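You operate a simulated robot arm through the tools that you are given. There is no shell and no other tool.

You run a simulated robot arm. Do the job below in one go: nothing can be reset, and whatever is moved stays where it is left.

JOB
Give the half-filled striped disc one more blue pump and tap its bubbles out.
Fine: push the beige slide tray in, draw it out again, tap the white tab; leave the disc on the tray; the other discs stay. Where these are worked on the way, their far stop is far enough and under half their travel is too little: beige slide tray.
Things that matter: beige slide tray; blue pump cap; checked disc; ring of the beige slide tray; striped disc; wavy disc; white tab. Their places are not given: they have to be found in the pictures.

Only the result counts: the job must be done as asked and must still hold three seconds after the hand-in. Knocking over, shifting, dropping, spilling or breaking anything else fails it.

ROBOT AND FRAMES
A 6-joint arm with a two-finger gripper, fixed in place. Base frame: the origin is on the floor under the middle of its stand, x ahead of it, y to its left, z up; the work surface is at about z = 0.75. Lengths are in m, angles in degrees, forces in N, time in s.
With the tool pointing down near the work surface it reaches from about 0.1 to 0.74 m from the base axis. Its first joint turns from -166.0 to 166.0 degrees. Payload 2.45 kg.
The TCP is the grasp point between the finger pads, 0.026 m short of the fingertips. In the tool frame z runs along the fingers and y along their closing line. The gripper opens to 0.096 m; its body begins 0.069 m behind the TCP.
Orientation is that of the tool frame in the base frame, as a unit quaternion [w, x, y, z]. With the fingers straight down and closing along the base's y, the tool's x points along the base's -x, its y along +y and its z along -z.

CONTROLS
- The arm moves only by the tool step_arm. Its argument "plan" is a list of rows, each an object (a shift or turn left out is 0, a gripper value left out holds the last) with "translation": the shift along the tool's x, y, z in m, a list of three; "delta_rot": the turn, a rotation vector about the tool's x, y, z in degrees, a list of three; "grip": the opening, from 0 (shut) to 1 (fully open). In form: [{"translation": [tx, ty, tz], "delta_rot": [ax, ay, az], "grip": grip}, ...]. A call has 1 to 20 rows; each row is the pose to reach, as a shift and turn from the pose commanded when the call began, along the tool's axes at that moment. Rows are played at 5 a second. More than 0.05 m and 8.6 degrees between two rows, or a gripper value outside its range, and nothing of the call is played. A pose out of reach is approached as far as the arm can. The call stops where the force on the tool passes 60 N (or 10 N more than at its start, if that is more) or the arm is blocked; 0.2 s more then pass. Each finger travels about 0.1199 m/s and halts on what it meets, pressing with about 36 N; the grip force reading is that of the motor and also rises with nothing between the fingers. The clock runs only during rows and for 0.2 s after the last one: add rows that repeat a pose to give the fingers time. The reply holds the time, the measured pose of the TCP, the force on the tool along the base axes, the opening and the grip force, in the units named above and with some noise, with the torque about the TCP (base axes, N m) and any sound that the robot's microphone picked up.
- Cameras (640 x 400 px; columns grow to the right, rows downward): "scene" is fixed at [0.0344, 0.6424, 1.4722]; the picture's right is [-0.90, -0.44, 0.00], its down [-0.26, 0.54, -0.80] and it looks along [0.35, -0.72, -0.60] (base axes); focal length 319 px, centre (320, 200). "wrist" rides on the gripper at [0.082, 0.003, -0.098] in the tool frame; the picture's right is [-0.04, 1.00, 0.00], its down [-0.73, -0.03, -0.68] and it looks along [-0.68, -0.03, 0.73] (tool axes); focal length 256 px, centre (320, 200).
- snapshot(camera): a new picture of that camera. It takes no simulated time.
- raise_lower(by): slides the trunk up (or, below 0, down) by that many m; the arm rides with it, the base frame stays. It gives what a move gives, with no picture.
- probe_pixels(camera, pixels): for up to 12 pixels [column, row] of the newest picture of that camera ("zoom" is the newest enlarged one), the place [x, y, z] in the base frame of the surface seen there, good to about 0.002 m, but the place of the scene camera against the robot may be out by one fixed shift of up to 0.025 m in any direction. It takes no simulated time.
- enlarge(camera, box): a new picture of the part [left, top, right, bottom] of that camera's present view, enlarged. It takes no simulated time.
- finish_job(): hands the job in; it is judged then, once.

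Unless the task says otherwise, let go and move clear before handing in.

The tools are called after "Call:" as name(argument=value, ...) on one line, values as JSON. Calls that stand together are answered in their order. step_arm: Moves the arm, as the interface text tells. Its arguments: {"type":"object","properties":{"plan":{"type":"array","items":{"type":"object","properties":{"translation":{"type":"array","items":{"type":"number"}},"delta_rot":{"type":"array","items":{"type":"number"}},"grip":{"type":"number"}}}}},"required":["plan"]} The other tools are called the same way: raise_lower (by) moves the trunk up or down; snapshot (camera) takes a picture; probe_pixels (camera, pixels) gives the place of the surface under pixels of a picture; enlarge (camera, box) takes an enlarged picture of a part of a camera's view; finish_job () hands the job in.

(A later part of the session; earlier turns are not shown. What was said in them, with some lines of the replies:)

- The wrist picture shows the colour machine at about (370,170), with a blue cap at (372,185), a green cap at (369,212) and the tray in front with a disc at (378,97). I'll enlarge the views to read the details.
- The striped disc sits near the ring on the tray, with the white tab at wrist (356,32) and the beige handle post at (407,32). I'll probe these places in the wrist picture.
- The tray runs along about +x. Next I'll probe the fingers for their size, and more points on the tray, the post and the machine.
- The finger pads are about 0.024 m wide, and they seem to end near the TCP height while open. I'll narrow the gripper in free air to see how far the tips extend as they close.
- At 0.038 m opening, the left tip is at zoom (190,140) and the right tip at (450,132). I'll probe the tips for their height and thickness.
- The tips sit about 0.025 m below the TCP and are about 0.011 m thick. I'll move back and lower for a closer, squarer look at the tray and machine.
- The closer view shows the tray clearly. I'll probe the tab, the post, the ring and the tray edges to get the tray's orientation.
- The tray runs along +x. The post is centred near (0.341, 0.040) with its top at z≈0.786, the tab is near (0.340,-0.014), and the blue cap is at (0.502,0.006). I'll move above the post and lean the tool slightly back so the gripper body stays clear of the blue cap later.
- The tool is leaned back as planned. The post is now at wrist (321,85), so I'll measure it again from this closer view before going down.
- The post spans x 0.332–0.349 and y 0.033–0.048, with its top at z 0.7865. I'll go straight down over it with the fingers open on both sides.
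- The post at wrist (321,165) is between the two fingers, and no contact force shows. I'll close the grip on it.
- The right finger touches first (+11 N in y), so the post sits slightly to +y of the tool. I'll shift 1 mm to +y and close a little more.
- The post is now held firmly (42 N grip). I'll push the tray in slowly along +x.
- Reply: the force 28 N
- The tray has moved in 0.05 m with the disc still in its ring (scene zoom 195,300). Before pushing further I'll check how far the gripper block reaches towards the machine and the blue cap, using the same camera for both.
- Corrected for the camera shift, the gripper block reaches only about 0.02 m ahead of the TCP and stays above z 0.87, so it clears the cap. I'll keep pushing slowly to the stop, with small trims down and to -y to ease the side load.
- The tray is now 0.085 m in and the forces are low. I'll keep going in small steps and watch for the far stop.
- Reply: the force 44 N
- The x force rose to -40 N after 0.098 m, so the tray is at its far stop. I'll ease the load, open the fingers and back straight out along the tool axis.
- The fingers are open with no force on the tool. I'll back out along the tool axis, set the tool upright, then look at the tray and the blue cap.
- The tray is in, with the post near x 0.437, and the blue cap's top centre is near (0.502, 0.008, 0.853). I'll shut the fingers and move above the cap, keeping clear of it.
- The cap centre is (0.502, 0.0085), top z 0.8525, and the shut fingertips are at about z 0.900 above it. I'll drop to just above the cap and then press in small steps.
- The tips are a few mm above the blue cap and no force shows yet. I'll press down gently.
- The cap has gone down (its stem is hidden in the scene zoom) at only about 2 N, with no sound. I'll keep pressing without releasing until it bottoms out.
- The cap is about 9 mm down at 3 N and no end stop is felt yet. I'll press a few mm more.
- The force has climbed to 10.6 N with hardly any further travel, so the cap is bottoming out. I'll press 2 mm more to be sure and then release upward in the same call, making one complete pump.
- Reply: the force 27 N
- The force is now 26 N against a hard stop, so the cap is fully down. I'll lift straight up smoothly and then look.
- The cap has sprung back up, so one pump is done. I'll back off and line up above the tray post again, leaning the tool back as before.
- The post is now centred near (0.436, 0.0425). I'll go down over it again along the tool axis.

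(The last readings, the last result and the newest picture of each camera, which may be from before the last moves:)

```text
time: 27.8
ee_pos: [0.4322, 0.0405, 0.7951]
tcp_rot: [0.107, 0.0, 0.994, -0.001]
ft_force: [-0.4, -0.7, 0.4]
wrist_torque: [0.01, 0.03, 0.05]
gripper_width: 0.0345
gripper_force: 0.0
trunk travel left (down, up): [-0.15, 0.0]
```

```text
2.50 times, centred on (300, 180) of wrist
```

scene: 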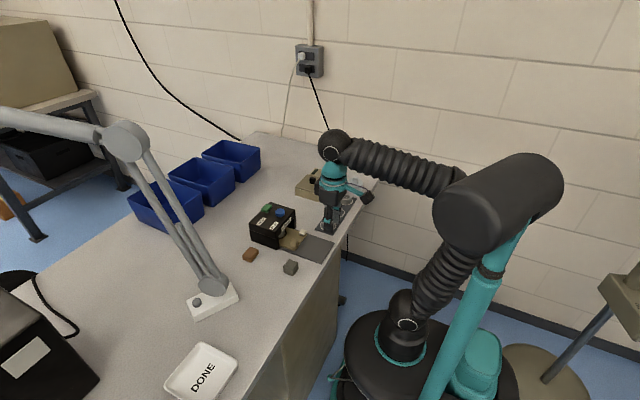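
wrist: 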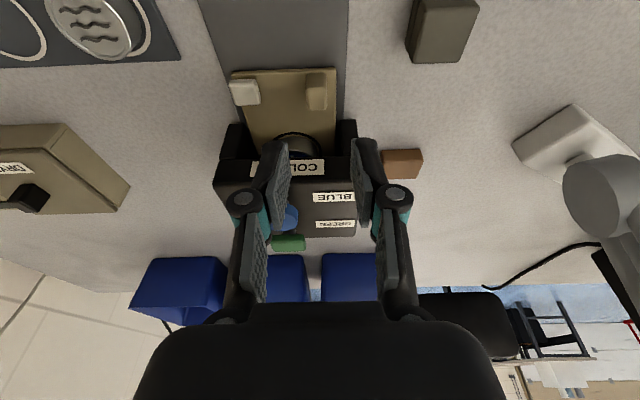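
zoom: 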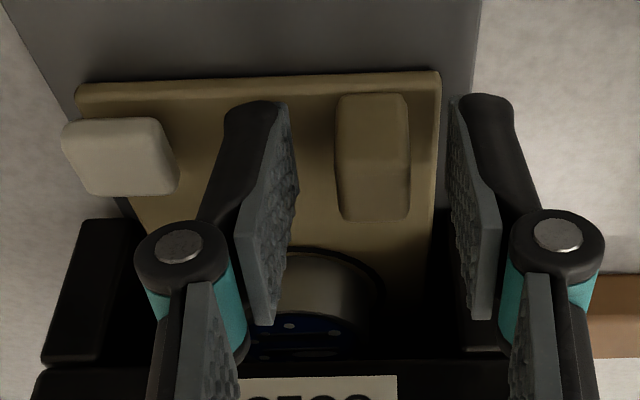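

The post is centred between the fingers, and the disc under the machine now shows blue with small white bubbles (zoom 300,325). I'll close on the post.

Call:
step_arm(plan=[{"grip": 0.22}, {"grip": 0.1}, {"grip": 0.05}, {"grip": 0.05}, {"grip": 0.05}])

```text
time: 29.0
ee_pos: [0.4315, 0.0415, 0.7936]
tcp_rot: [0.107, 0.001, 0.994, -0.001]
ft_force: [0.3, 6.6, -1.2]
wrist_torque: [0.21, -0.02, -0.01]
gripper_width: 0.016
gripper_force: 41.5
trunk travel left (down, up): [-0.15, 0.0]
```

The post is gripped (41 N). I'll draw the tray out slowly.

Call:
step_arm(plan=[{"translation": [0.003, 0.0004, -0.0006]}, {"translation": [0.007, 0.0006, -0.0015]}, {"translation": [0.012, 0.0008, -0.0026]}, {"translation": [0.017, 0.0009, -0.0037]}, {"translation": [0.022, 0.001, -0.0047]}, {"translation": [0.027, 0.001, -0.0058]}, {"translation": [0.032, 0.0011, -0.0069]}, {"translation": [0.037, 0.0012, -0.008]}, {"translation": [0.042, 0.0013, -0.0091]}, {"translation": [0.046, 0.0014, -0.0099]}, {"translation": [0.049, 0.0014, -0.0106]}])

Call:
enlarge(camera="scene", box=[260, 190, 356, 250])

```text
time: 31.4
ee_pos: [0.3812, 0.0411, 0.7937]
tcp_rot: [0.107, 0.0, 0.994, -0.001]
ft_force: [-0.4, -4.7, 21.8]
wrist_torque: [-0.12, -1.16, 0.01]
gripper_width: 0.016
gripper_force: 41.8
trunk travel left (down, up): [-0.15, 0.0]
```

```text
6.67 times, centred on (308, 220) of scene
```

zoom: 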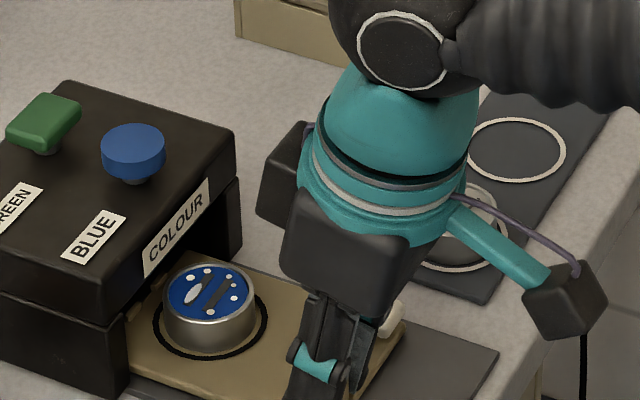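

The disc on the tray is now fully blue with several white bubbles, so the pump worked. The z force is +22 N, so I'll ease up about 1 mm while drawing out the rest of the way to the stop.

Call:
step_arm(plan=[{"translation": [0.003, -0.0002, -0.0014]}, {"translation": [0.007, -0.0002, -0.0027]}, {"translation": [0.012, -0.0001, -0.0038]}, {"translation": [0.017, 0.0, -0.0049]}, {"translation": [0.022, 0.0001, -0.0059]}, {"translation": [0.027, 0.0002, -0.007]}, {"translation": [0.032, 0.0003, -0.0081]}, {"translation": [0.036, 0.0004, -0.009]}, {"translation": [0.039, 0.0004, -0.0096]}])

Call:
enlarge(camera="scene", box=[260, 190, 356, 250])

```text
time: 33.4
ee_pos: [0.3417, 0.0415, 0.7939]
tcp_rot: [0.107, 0.0, 0.994, 0.0]
ft_force: [-0.3, -20.1, -6.5]
wrist_torque: [-0.5, 1.25, -0.08]
gripper_width: 0.0159
gripper_force: 41.2
trunk travel left (down, up): [-0.15, 0.0]
```

```text
6.67 times, centred on (308, 220) of scene
```

zoom: 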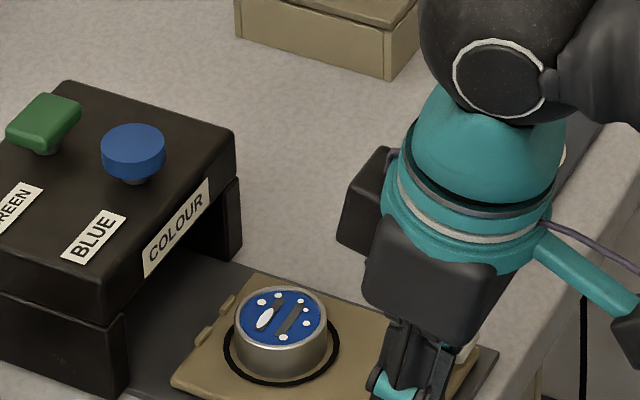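

About 6 mm is left to the outer stop, and the side force is -20 N in y, so I'll trim 1.5 mm to -y. Then I'll draw the rest gently until the stop is felt.

Call:
step_arm(plan=[{"translation": [0.001, -0.001, -0.0004]}, {"translation": [0.003, -0.0015, -0.0009]}, {"translation": [0.005, -0.0015, -0.0013]}, {"translation": [0.0065, -0.0015, -0.0016]}, {"translation": [0.008, -0.0015, -0.0019]}, {"translation": [0.009, -0.0015, -0.0021]}])

Call:
enlarge(camera="scene", box=[260, 190, 356, 250])

```text
time: 34.8
ee_pos: [0.3352, 0.0425, 0.7954]
tcp_rot: [0.108, 0.0, 0.994, 0.0]
ft_force: [35.6, 2.0, -15.2]
wrist_torque: [0.03, -0.73, -0.08]
gripper_width: 0.0159
gripper_force: 42.2
trunk travel left (down, up): [-0.15, 0.0]
```

```text
6.67 times, centred on (308, 220) of scene
```

zoom: 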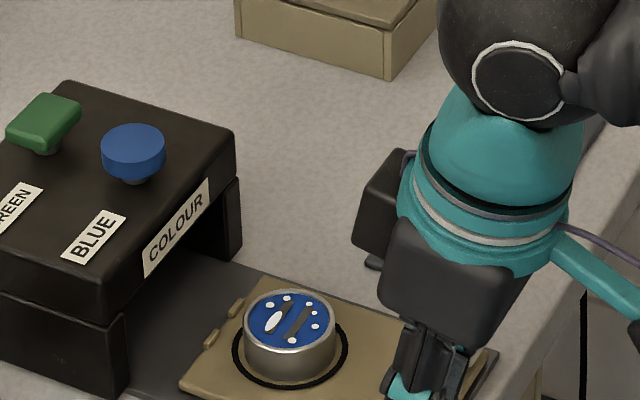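

The x force is +36 N, so the tray is at its outer stop. I'll ease off, release the post and back out.

Call:
step_arm(plan=[{"translation": [-0.001, 0, 0.0005], "grip": 0.05}, {"translation": [-0.0018, 0, 0.001], "grip": 0.05}, {"translation": [-0.0018, 0, 0.001], "grip": 0.15}, {"translation": [-0.0018, 0, 0.001], "grip": 0.3}, {"translation": [-0.0018, 0, 0.001], "grip": 0.36}, {"translation": [-0.0018, 0, 0.001], "grip": 0.36}])

```text
time: 36.2
ee_pos: [0.3342, 0.0411, 0.794]
tcp_rot: [0.106, 0.0, 0.994, -0.001]
ft_force: [-0.3, 0.7, 0.3]
wrist_torque: [0.04, 0.01, 0.0]
gripper_width: 0.0346
gripper_force: 0.1
trunk travel left (down, up): [-0.15, 0.0]
```

Call:
step_arm(plan=[{"translation": [0, 0, -0.02]}, {"translation": [0, 0, -0.045]}, {"translation": [0.0, 0, -0.075]}, {"translation": [0.02, -0.01, -0.09], "delta_rot": [0, 3, 0]}, {"translation": [0.05, -0.02, -0.1], "delta_rot": [0, 6, 0]}, {"translation": [0.07, -0.03, -0.11], "delta_rot": [0, 9, 0]}, {"translation": [0.07, -0.03, -0.12], "delta_rot": [0, 12, 0]}, {"translation": [0.07, -0.03, -0.12], "delta_rot": [0, 12, 0]}])

Call:
snapshot(camera="wrist")

Call:
enlarge(camera="scene", box=[260, 200, 356, 260])

```text
time: 38.0
ee_pos: [0.2384, 0.0117, 0.8964]
tcp_rot: [0.002, 0.0, 1.0, 0.0]
ft_force: [-0.1, 0.5, 0.2]
wrist_torque: [0.0, -0.01, 0.0]
gripper_width: 0.0346
gripper_force: 0.2
trunk travel left (down, up): [-0.15, 0.0]
```

```text
taken
```

wrist: 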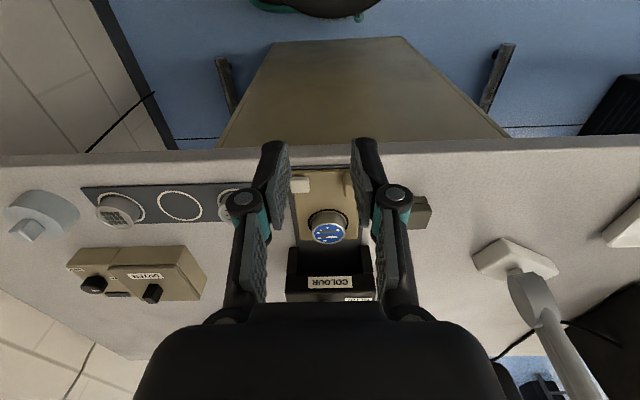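

```text
6.67 times, centred on (308, 230) of scene
```

zoom: 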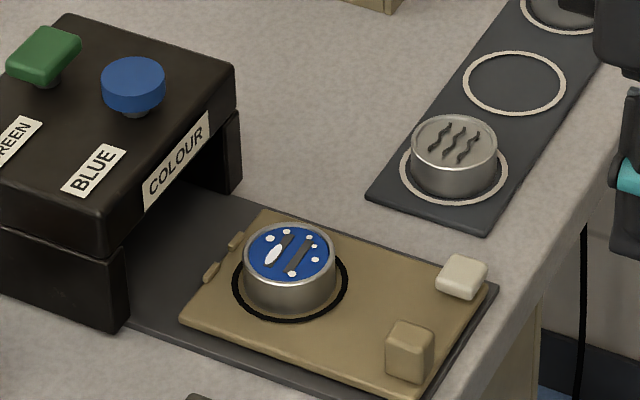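

The tray is out and the disc sits in its ring, blue with bubbles (scene zoom 290,250). Next I'll measure the white tab at wrist (300,184) and plan the tap.

Call:
enlarge(camera="wrist", box=[275, 160, 375, 250])

Call:
probe_pixels(camera="wrist", pixels=[[293, 182], [308, 182], [300, 182], [300, 178], [300, 186], [300, 190], [346, 184], [328, 232], [310, 200]])

```text
4.44 times, centred on (325, 205) of wrist
```

zoom: 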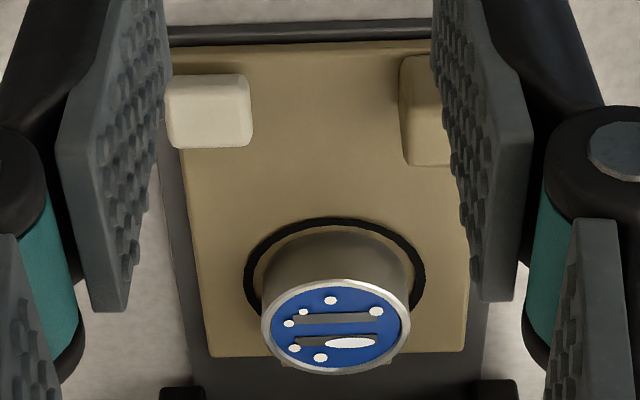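

```text
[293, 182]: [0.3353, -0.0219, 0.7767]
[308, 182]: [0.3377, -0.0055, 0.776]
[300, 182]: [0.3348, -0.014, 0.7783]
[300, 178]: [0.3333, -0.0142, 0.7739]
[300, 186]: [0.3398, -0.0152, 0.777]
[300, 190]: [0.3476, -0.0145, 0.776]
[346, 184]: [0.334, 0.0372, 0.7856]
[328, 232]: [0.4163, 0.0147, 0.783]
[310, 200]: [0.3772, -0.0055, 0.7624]
```

The white tab is centred at about (0.341, -0.014) with its top at z≈0.777. I'll shut the fingers and move to just above it.

Call:
step_arm(plan=[{"translation": [-0.02, -0.006, 0.0], "grip": 0.1}, {"translation": [-0.045, -0.013, 0.005], "grip": 0.0}, {"translation": [-0.075, -0.02, 0.015], "grip": 0.0}, {"translation": [-0.1026, -0.0257, 0.03], "grip": 0.0}, {"translation": [-0.1026, -0.0257, 0.05], "grip": 0.0}, {"translation": [-0.1026, -0.0257, 0.061], "grip": 0.0}, {"translation": [-0.1026, -0.0257, 0.061], "grip": 0.0}])

Call:
snapshot(camera="wrist")

Call:
enlarge(camera="scene", box=[280, 190, 376, 260])

```text
time: 39.6
ee_pos: [0.3446, -0.0146, 0.8364]
tcp_rot: [0.002, 0.0, 1.0, -0.001]
ft_force: [1.2, 0.1, 0.0]
wrist_torque: [-0.01, 0.01, -0.01]
gripper_width: 0.0002
gripper_force: 28.2
trunk travel left (down, up): [-0.15, 0.0]
```

```text
taken
```

wrist: 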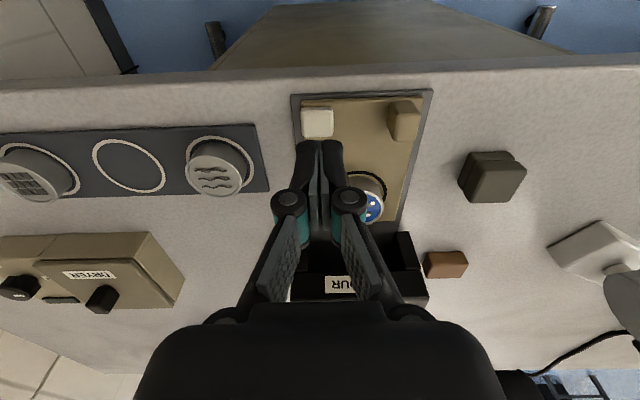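

```text
5.71 times, centred on (328, 225) of scene
```

zoom: 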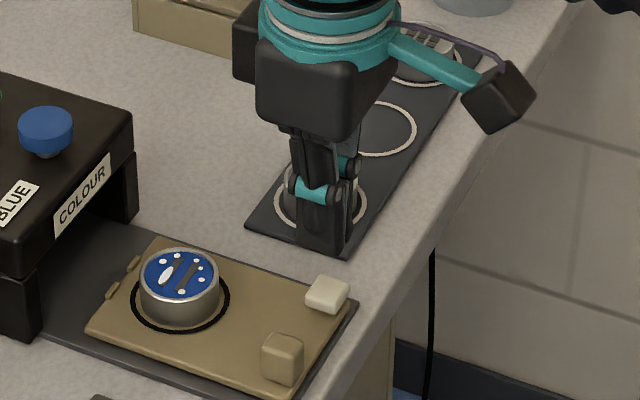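

The shut fingertips are above and slightly ahead of the tab at wrist (318,122). I'll trim 3 mm back and come down close to it.

Call:
probe_pixels(camera="wrist", pixels=[[318, 122], [304, 120], [332, 120], [318, 108], [318, 136], [318, 145]])

Call:
step_arm(plan=[{"translation": [0.003, 0, 0.008]}, {"translation": [0.003, 0, 0.016]}, {"translation": [0.003, 0, 0.024]}, {"translation": [0.003, 0, 0.028]}, {"translation": [0.003, 0, 0.028]}])

Call:
enlarge(camera="scene", box=[300, 210, 364, 260])

Call:
enlarge(camera="wrist", box=[260, 90, 420, 230])

```text
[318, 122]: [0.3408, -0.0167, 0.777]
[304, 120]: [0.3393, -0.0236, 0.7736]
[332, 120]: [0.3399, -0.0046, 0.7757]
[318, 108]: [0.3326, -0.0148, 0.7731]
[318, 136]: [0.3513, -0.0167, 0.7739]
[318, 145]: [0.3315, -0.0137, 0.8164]
```

```text
time: 40.8
ee_pos: [0.3404, -0.0143, 0.8075]
tcp_rot: [0.002, -0.001, 1.0, -0.001]
ft_force: [0.1, 0.0, 0.2]
wrist_torque: [0.01, 0.02, 0.01]
gripper_width: 0.0001
gripper_force: 28.5
trunk travel left (down, up): [-0.15, 0.0]
```

```text
8.00 times, centred on (332, 235) of scene
```

zoom: 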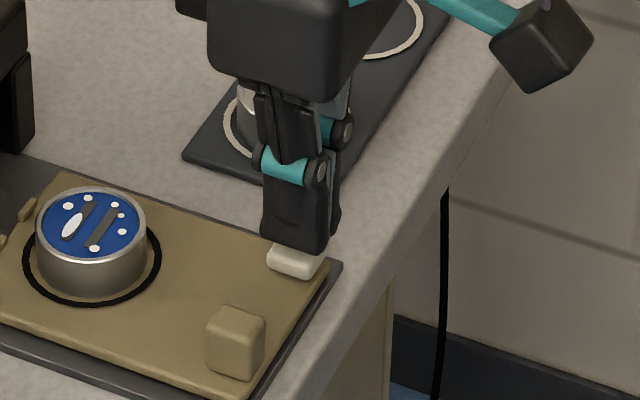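

```text
2.86 times, centred on (340, 160) of wrist
```

zoom: 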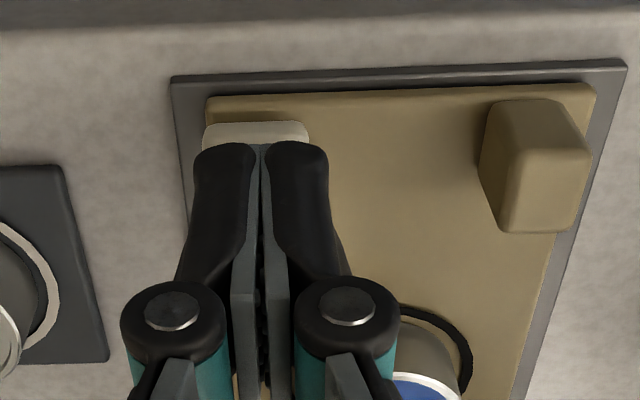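

The tips are about 4 mm above the tab. I'll make one short tap down and lift off again.

Call:
step_arm(plan=[{"translation": [0, 0, 0.003]}, {"translation": [0, 0, 0.0065]}, {"translation": [0, 0, 0.0]}, {"translation": [0, 0, -0.012]}, {"translation": [0, 0, -0.012]}])

Call:
enlarge(camera="scene", box=[280, 210, 344, 260])

```text
time: 42.0
ee_pos: [0.341, -0.0158, 0.8193]
tcp_rot: [0.002, 0.0, 1.0, 0.0]
ft_force: [-1.1, -0.3, 0.4]
wrist_torque: [0.02, -0.01, 0.01]
gripper_width: 0.0002
gripper_force: 28.8
trunk travel left (down, up): [-0.15, 0.0]
```

```text
8.00 times, centred on (312, 235) of scene
```

zoom: 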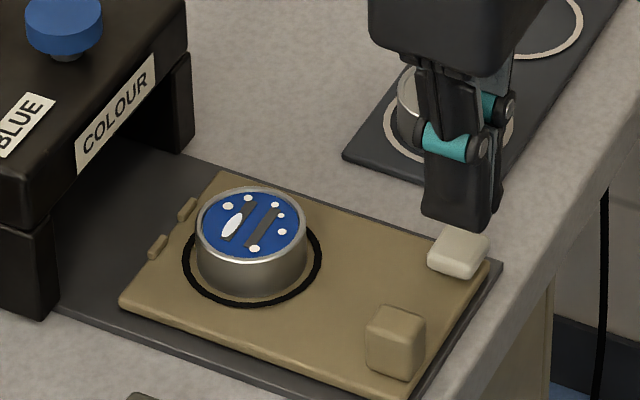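

All six dots and the oval are still on the disc, so that tap was too light or did not quite reach. I'll press again and stop at the bottom to read the contact force.

Call:
step_arm(plan=[{"translation": [0, 0, 0.008]}, {"translation": [0, 0, 0.014]}, {"translation": [0, 0, 0.017]}, {"translation": [0, 0, 0.0185]}, {"translation": [0, 0, 0.02]}])

Call:
enlarge(camera="scene", box=[280, 210, 344, 260])

```text
time: 43.2
ee_pos: [0.341, -0.0146, 0.7992]
tcp_rot: [0.003, 0.0, 1.0, -0.001]
ft_force: [0.0, 0.4, 0.6]
wrist_torque: [0.0, 0.01, -0.01]
gripper_width: 0.0059
gripper_force: 28.4
trunk travel left (down, up): [-0.15, 0.0]
```

```text
8.00 times, centred on (312, 235) of scene
```

zoom: 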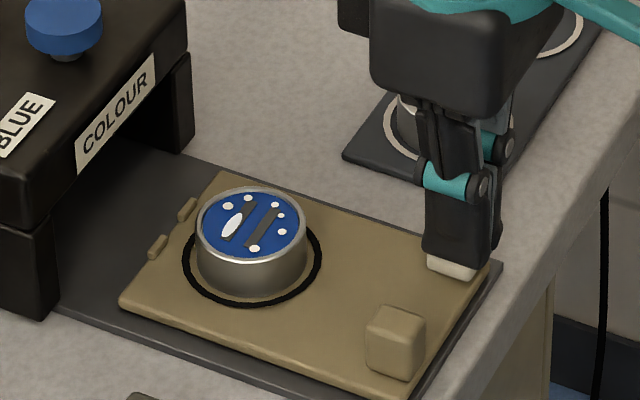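

The fingers only flexed to 6 mm with almost no force, so the contact is still soft. I'll press a bit further until there is real force on the tab.

Call:
step_arm(plan=[{"translation": [0, 0, 0.001]}, {"translation": [0, 0, 0.002]}, {"translation": [0, 0, 0.003]}])

Call:
enlarge(camera="scene", box=[280, 210, 344, 260])

Call:
enlarge(camera="wrist", box=[240, 80, 440, 240])

```text
time: 44.0
ee_pos: [0.3398, -0.0149, 0.7973]
tcp_rot: [0.002, 0.0, 1.0, -0.001]
ft_force: [0.3, -1.9, 1.7]
wrist_torque: [-0.02, 0.01, -0.01]
gripper_width: 0.006
gripper_force: 28.9
trunk travel left (down, up): [-0.15, 0.0]
```

```text
8.00 times, centred on (312, 235) of scene
```

zoom: 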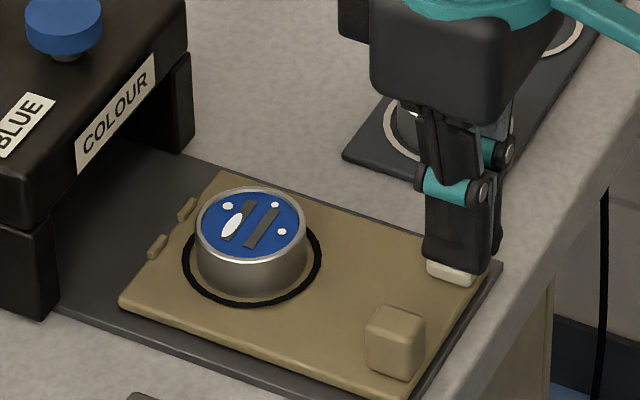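

```text
2.50 times, centred on (340, 160) of wrist
```

zoom: 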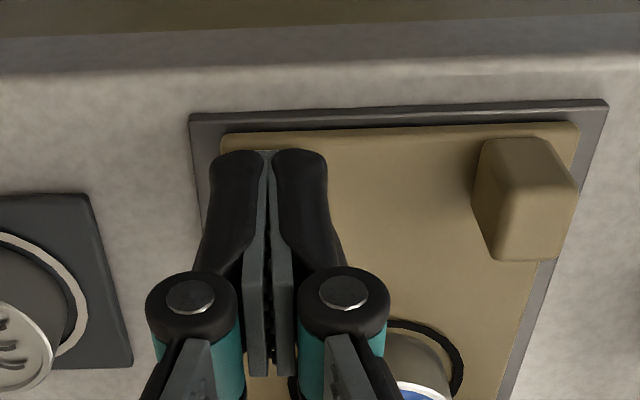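

The press registered: only three dots remain (scene zoom 228,206; 275,205; 282,232), so each full tap removes some. I'll lift off and look again before the next tap.

Call:
step_arm(plan=[{"translation": [0, 0, -0.006]}, {"translation": [0, 0, -0.014]}, {"translation": [0, 0, -0.018]}, {"translation": [0, 0, -0.018]}])

Call:
enlarge(camera="scene", box=[280, 210, 344, 260])

```text
time: 45.0
ee_pos: [0.3389, -0.0173, 0.8157]
tcp_rot: [0.002, 0.0, 1.0, -0.001]
ft_force: [0.1, 0.0, 0.1]
wrist_torque: [0.01, -0.01, 0.01]
gripper_width: 0.0
gripper_force: 28.7
trunk travel left (down, up): [-0.15, 0.0]
```

```text
8.00 times, centred on (312, 235) of scene
```

zoom: 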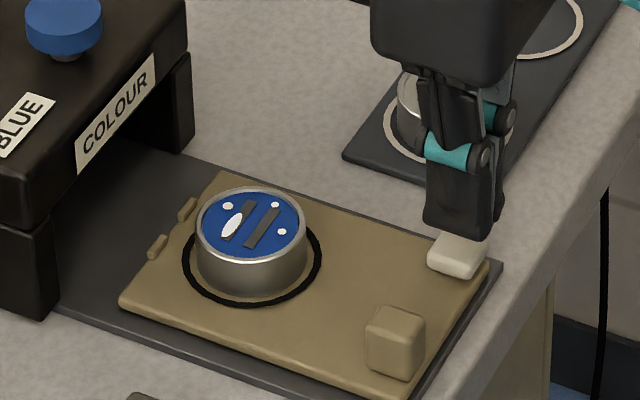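

Three dots and the oval remain, and the tab has sprung back. I'll tap once more to the same depth that worked.

Call:
step_arm(plan=[{"translation": [0, 0, 0.008]}, {"translation": [0, 0, 0.014]}, {"translation": [0, 0, 0.0175]}, {"translation": [0, 0, 0.019]}, {"translation": [0, 0, 0.019]}])

Call:
enlarge(camera="scene", box=[280, 210, 344, 260])

```text
time: 46.2
ee_pos: [0.34, -0.0163, 0.7956]
tcp_rot: [0.001, 0.0, 1.0, -0.001]
ft_force: [0.4, 0.7, 2.1]
wrist_torque: [0.03, 0.02, 0.02]
gripper_width: 0.006
gripper_force: 28.4
trunk travel left (down, up): [-0.15, 0.0]
```

```text
8.00 times, centred on (312, 235) of scene
```

zoom: 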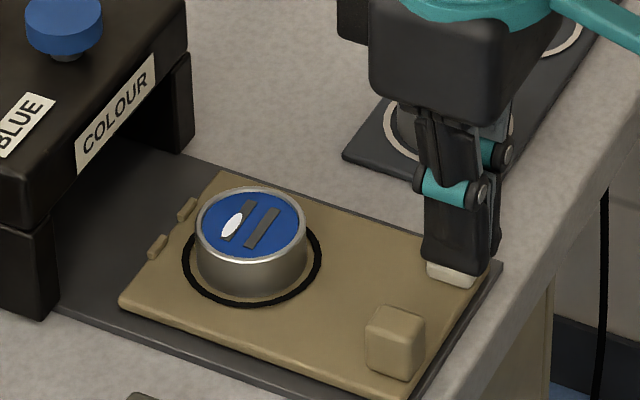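

All the round dots are gone; only the oval on the stripe (zoom 232,224) remains, and it was there before the pump. I'll lift off and look at it closely from another side.

Call:
step_arm(plan=[{"translation": [0, 0, -0.006]}, {"translation": [0, 0, -0.018]}, {"translation": [0.02, 0, -0.04]}, {"translation": [0.05, 0, -0.06]}, {"translation": [0.06, 0, -0.08]}, {"translation": [0.06, 0, -0.08]}])

Call:
snapshot(camera="wrist")

Call:
enlarge(camera="scene", box=[288, 220, 328, 245])

```text
time: 47.6
ee_pos: [0.2796, -0.0137, 0.8757]
tcp_rot: [0.001, -0.001, 1.0, -0.001]
ft_force: [0.0, -0.3, -0.4]
wrist_torque: [-0.01, -0.04, -0.02]
gripper_width: 0.0
gripper_force: 29.0
trunk travel left (down, up): [-0.15, 0.0]
```

```text
taken
```

wrist: 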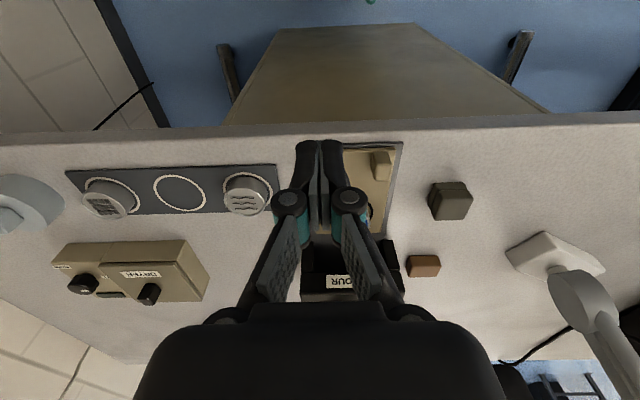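

```text
16.00 times, centred on (308, 232) of scene
```

zoom: 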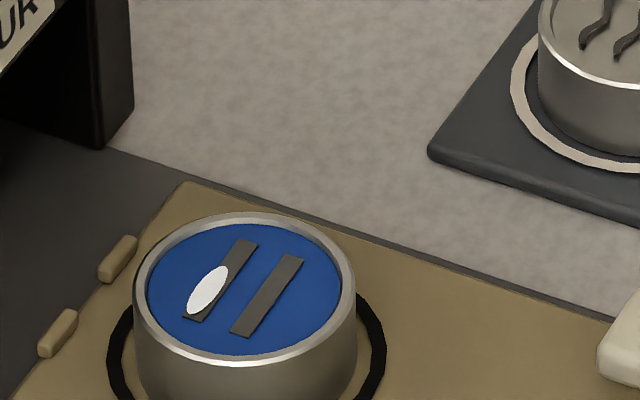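

The oval is flat, elongated and unlike the round bubbles, so it is probably a permanent shine mark, but it might be one last bubble. One more tap on the tab is allowed and showed no side effects, so I'll repeat it to be sure.

Call:
step_arm(plan=[{"translation": [-0.015, 0, 0.015]}, {"translation": [-0.04, 0, 0.035]}, {"translation": [-0.06, 0, 0.055]}, {"translation": [-0.06, 0, 0.062]}, {"translation": [-0.06, 0, 0.07]}, {"translation": [-0.06, 0, 0.076]}, {"translation": [-0.06, 0, 0.0795]}, {"translation": [-0.06, 0, 0.081]}, {"translation": [-0.06, 0, 0.081]}])

Call:
enlarge(camera="scene", box=[280, 210, 344, 260])

```text
time: 49.6
ee_pos: [0.34, -0.0142, 0.7958]
tcp_rot: [0.003, 0.0, 1.0, 0.0]
ft_force: [-0.4, 1.7, 4.9]
wrist_torque: [0.03, 0.02, 0.01]
gripper_width: 0.006
gripper_force: 28.3
trunk travel left (down, up): [-0.15, 0.0]
```

```text
8.00 times, centred on (312, 235) of scene
```

zoom: 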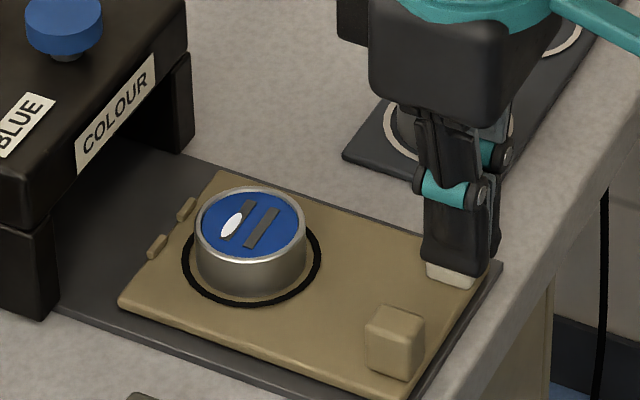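

The oval did not change at all with a full tap, so it is a fixed mark on the disc and not a bubble. All the bubbles are out, so I'll lift off and move clear.

Call:
step_arm(plan=[{"translation": [0, 0, -0.007]}, {"translation": [0, 0, -0.02]}, {"translation": [0.0, 0, -0.05]}, {"translation": [0.03, 0, -0.08]}, {"translation": [0.06, 0, -0.11], "grip": 0.2}, {"translation": [0.08, 0, -0.14], "grip": 0.5}, {"translation": [0.1, 0, -0.17], "grip": 0.8}, {"translation": [0.1, 0, -0.19], "grip": 1.0}, {"translation": [0.1, 0, -0.19], "grip": 1.0}])

Call:
snapshot(camera="wrist")

Call:
snapshot(camera="scene")

Call:
enlarge(camera="scene", box=[230, 160, 390, 280])

```text
time: 51.6
ee_pos: [0.2383, -0.0155, 0.9843]
tcp_rot: [0.003, 0.0, 1.0, -0.001]
ft_force: [-0.1, 0.0, -0.4]
wrist_torque: [-0.03, 0.02, -0.03]
gripper_width: 0.0961
gripper_force: 0.0
trunk travel left (down, up): [-0.15, 0.0]
```

```text
taken
```

wrist: 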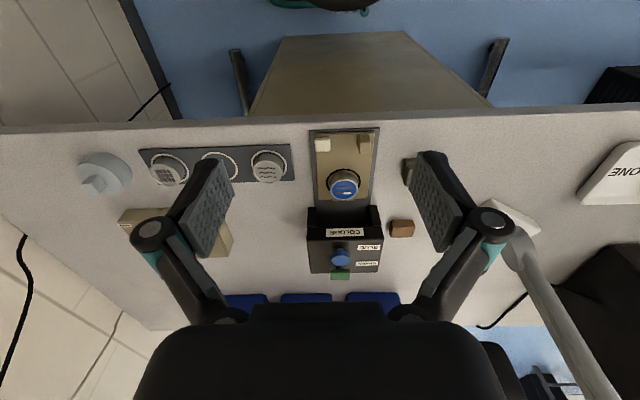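

```text
taken
```

scene: 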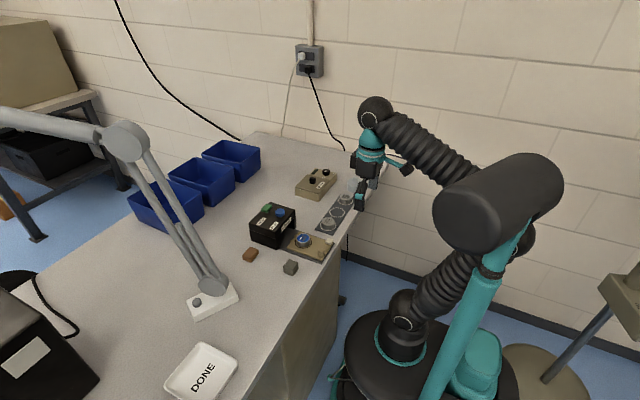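

```text
3.33 times, centred on (310, 220) of scene
```

zoom: 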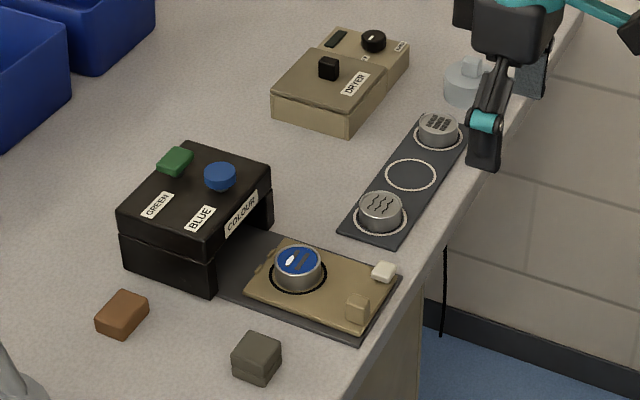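

The scene zoom shows the tray fully drawn out, with the striped disc full blue, bubble-free and in its ring at (298,262). The other discs, the caps and the machine are where they were, and the arm is clear and open, so I'm handing in.

Call:
finish_job()

```text
The job is handed in.
```

The striped disc got one more blue pump, and its bubbles are tapped out. It is now full blue and sits in its ring on the tray, which is drawn out to its outer stop.

- **Pump:** I pushed the tray in to its far stop and pressed the blue cap down fully once. The cap sprang back up.
- **Bubbles:** The first touch on the white tab was too light to do anything. The next two taps cleared all six bubbles, and a third changed nothing.
- **White oval:** A white oval on one stripe is still there. It was there before the pump and no tap changed it, so I took it for a mark on the disc, not a bubble.
- **Everything else:** In the last pictures the checked and wavy discs and the other items looked unmoved. The gripper is open and clear.
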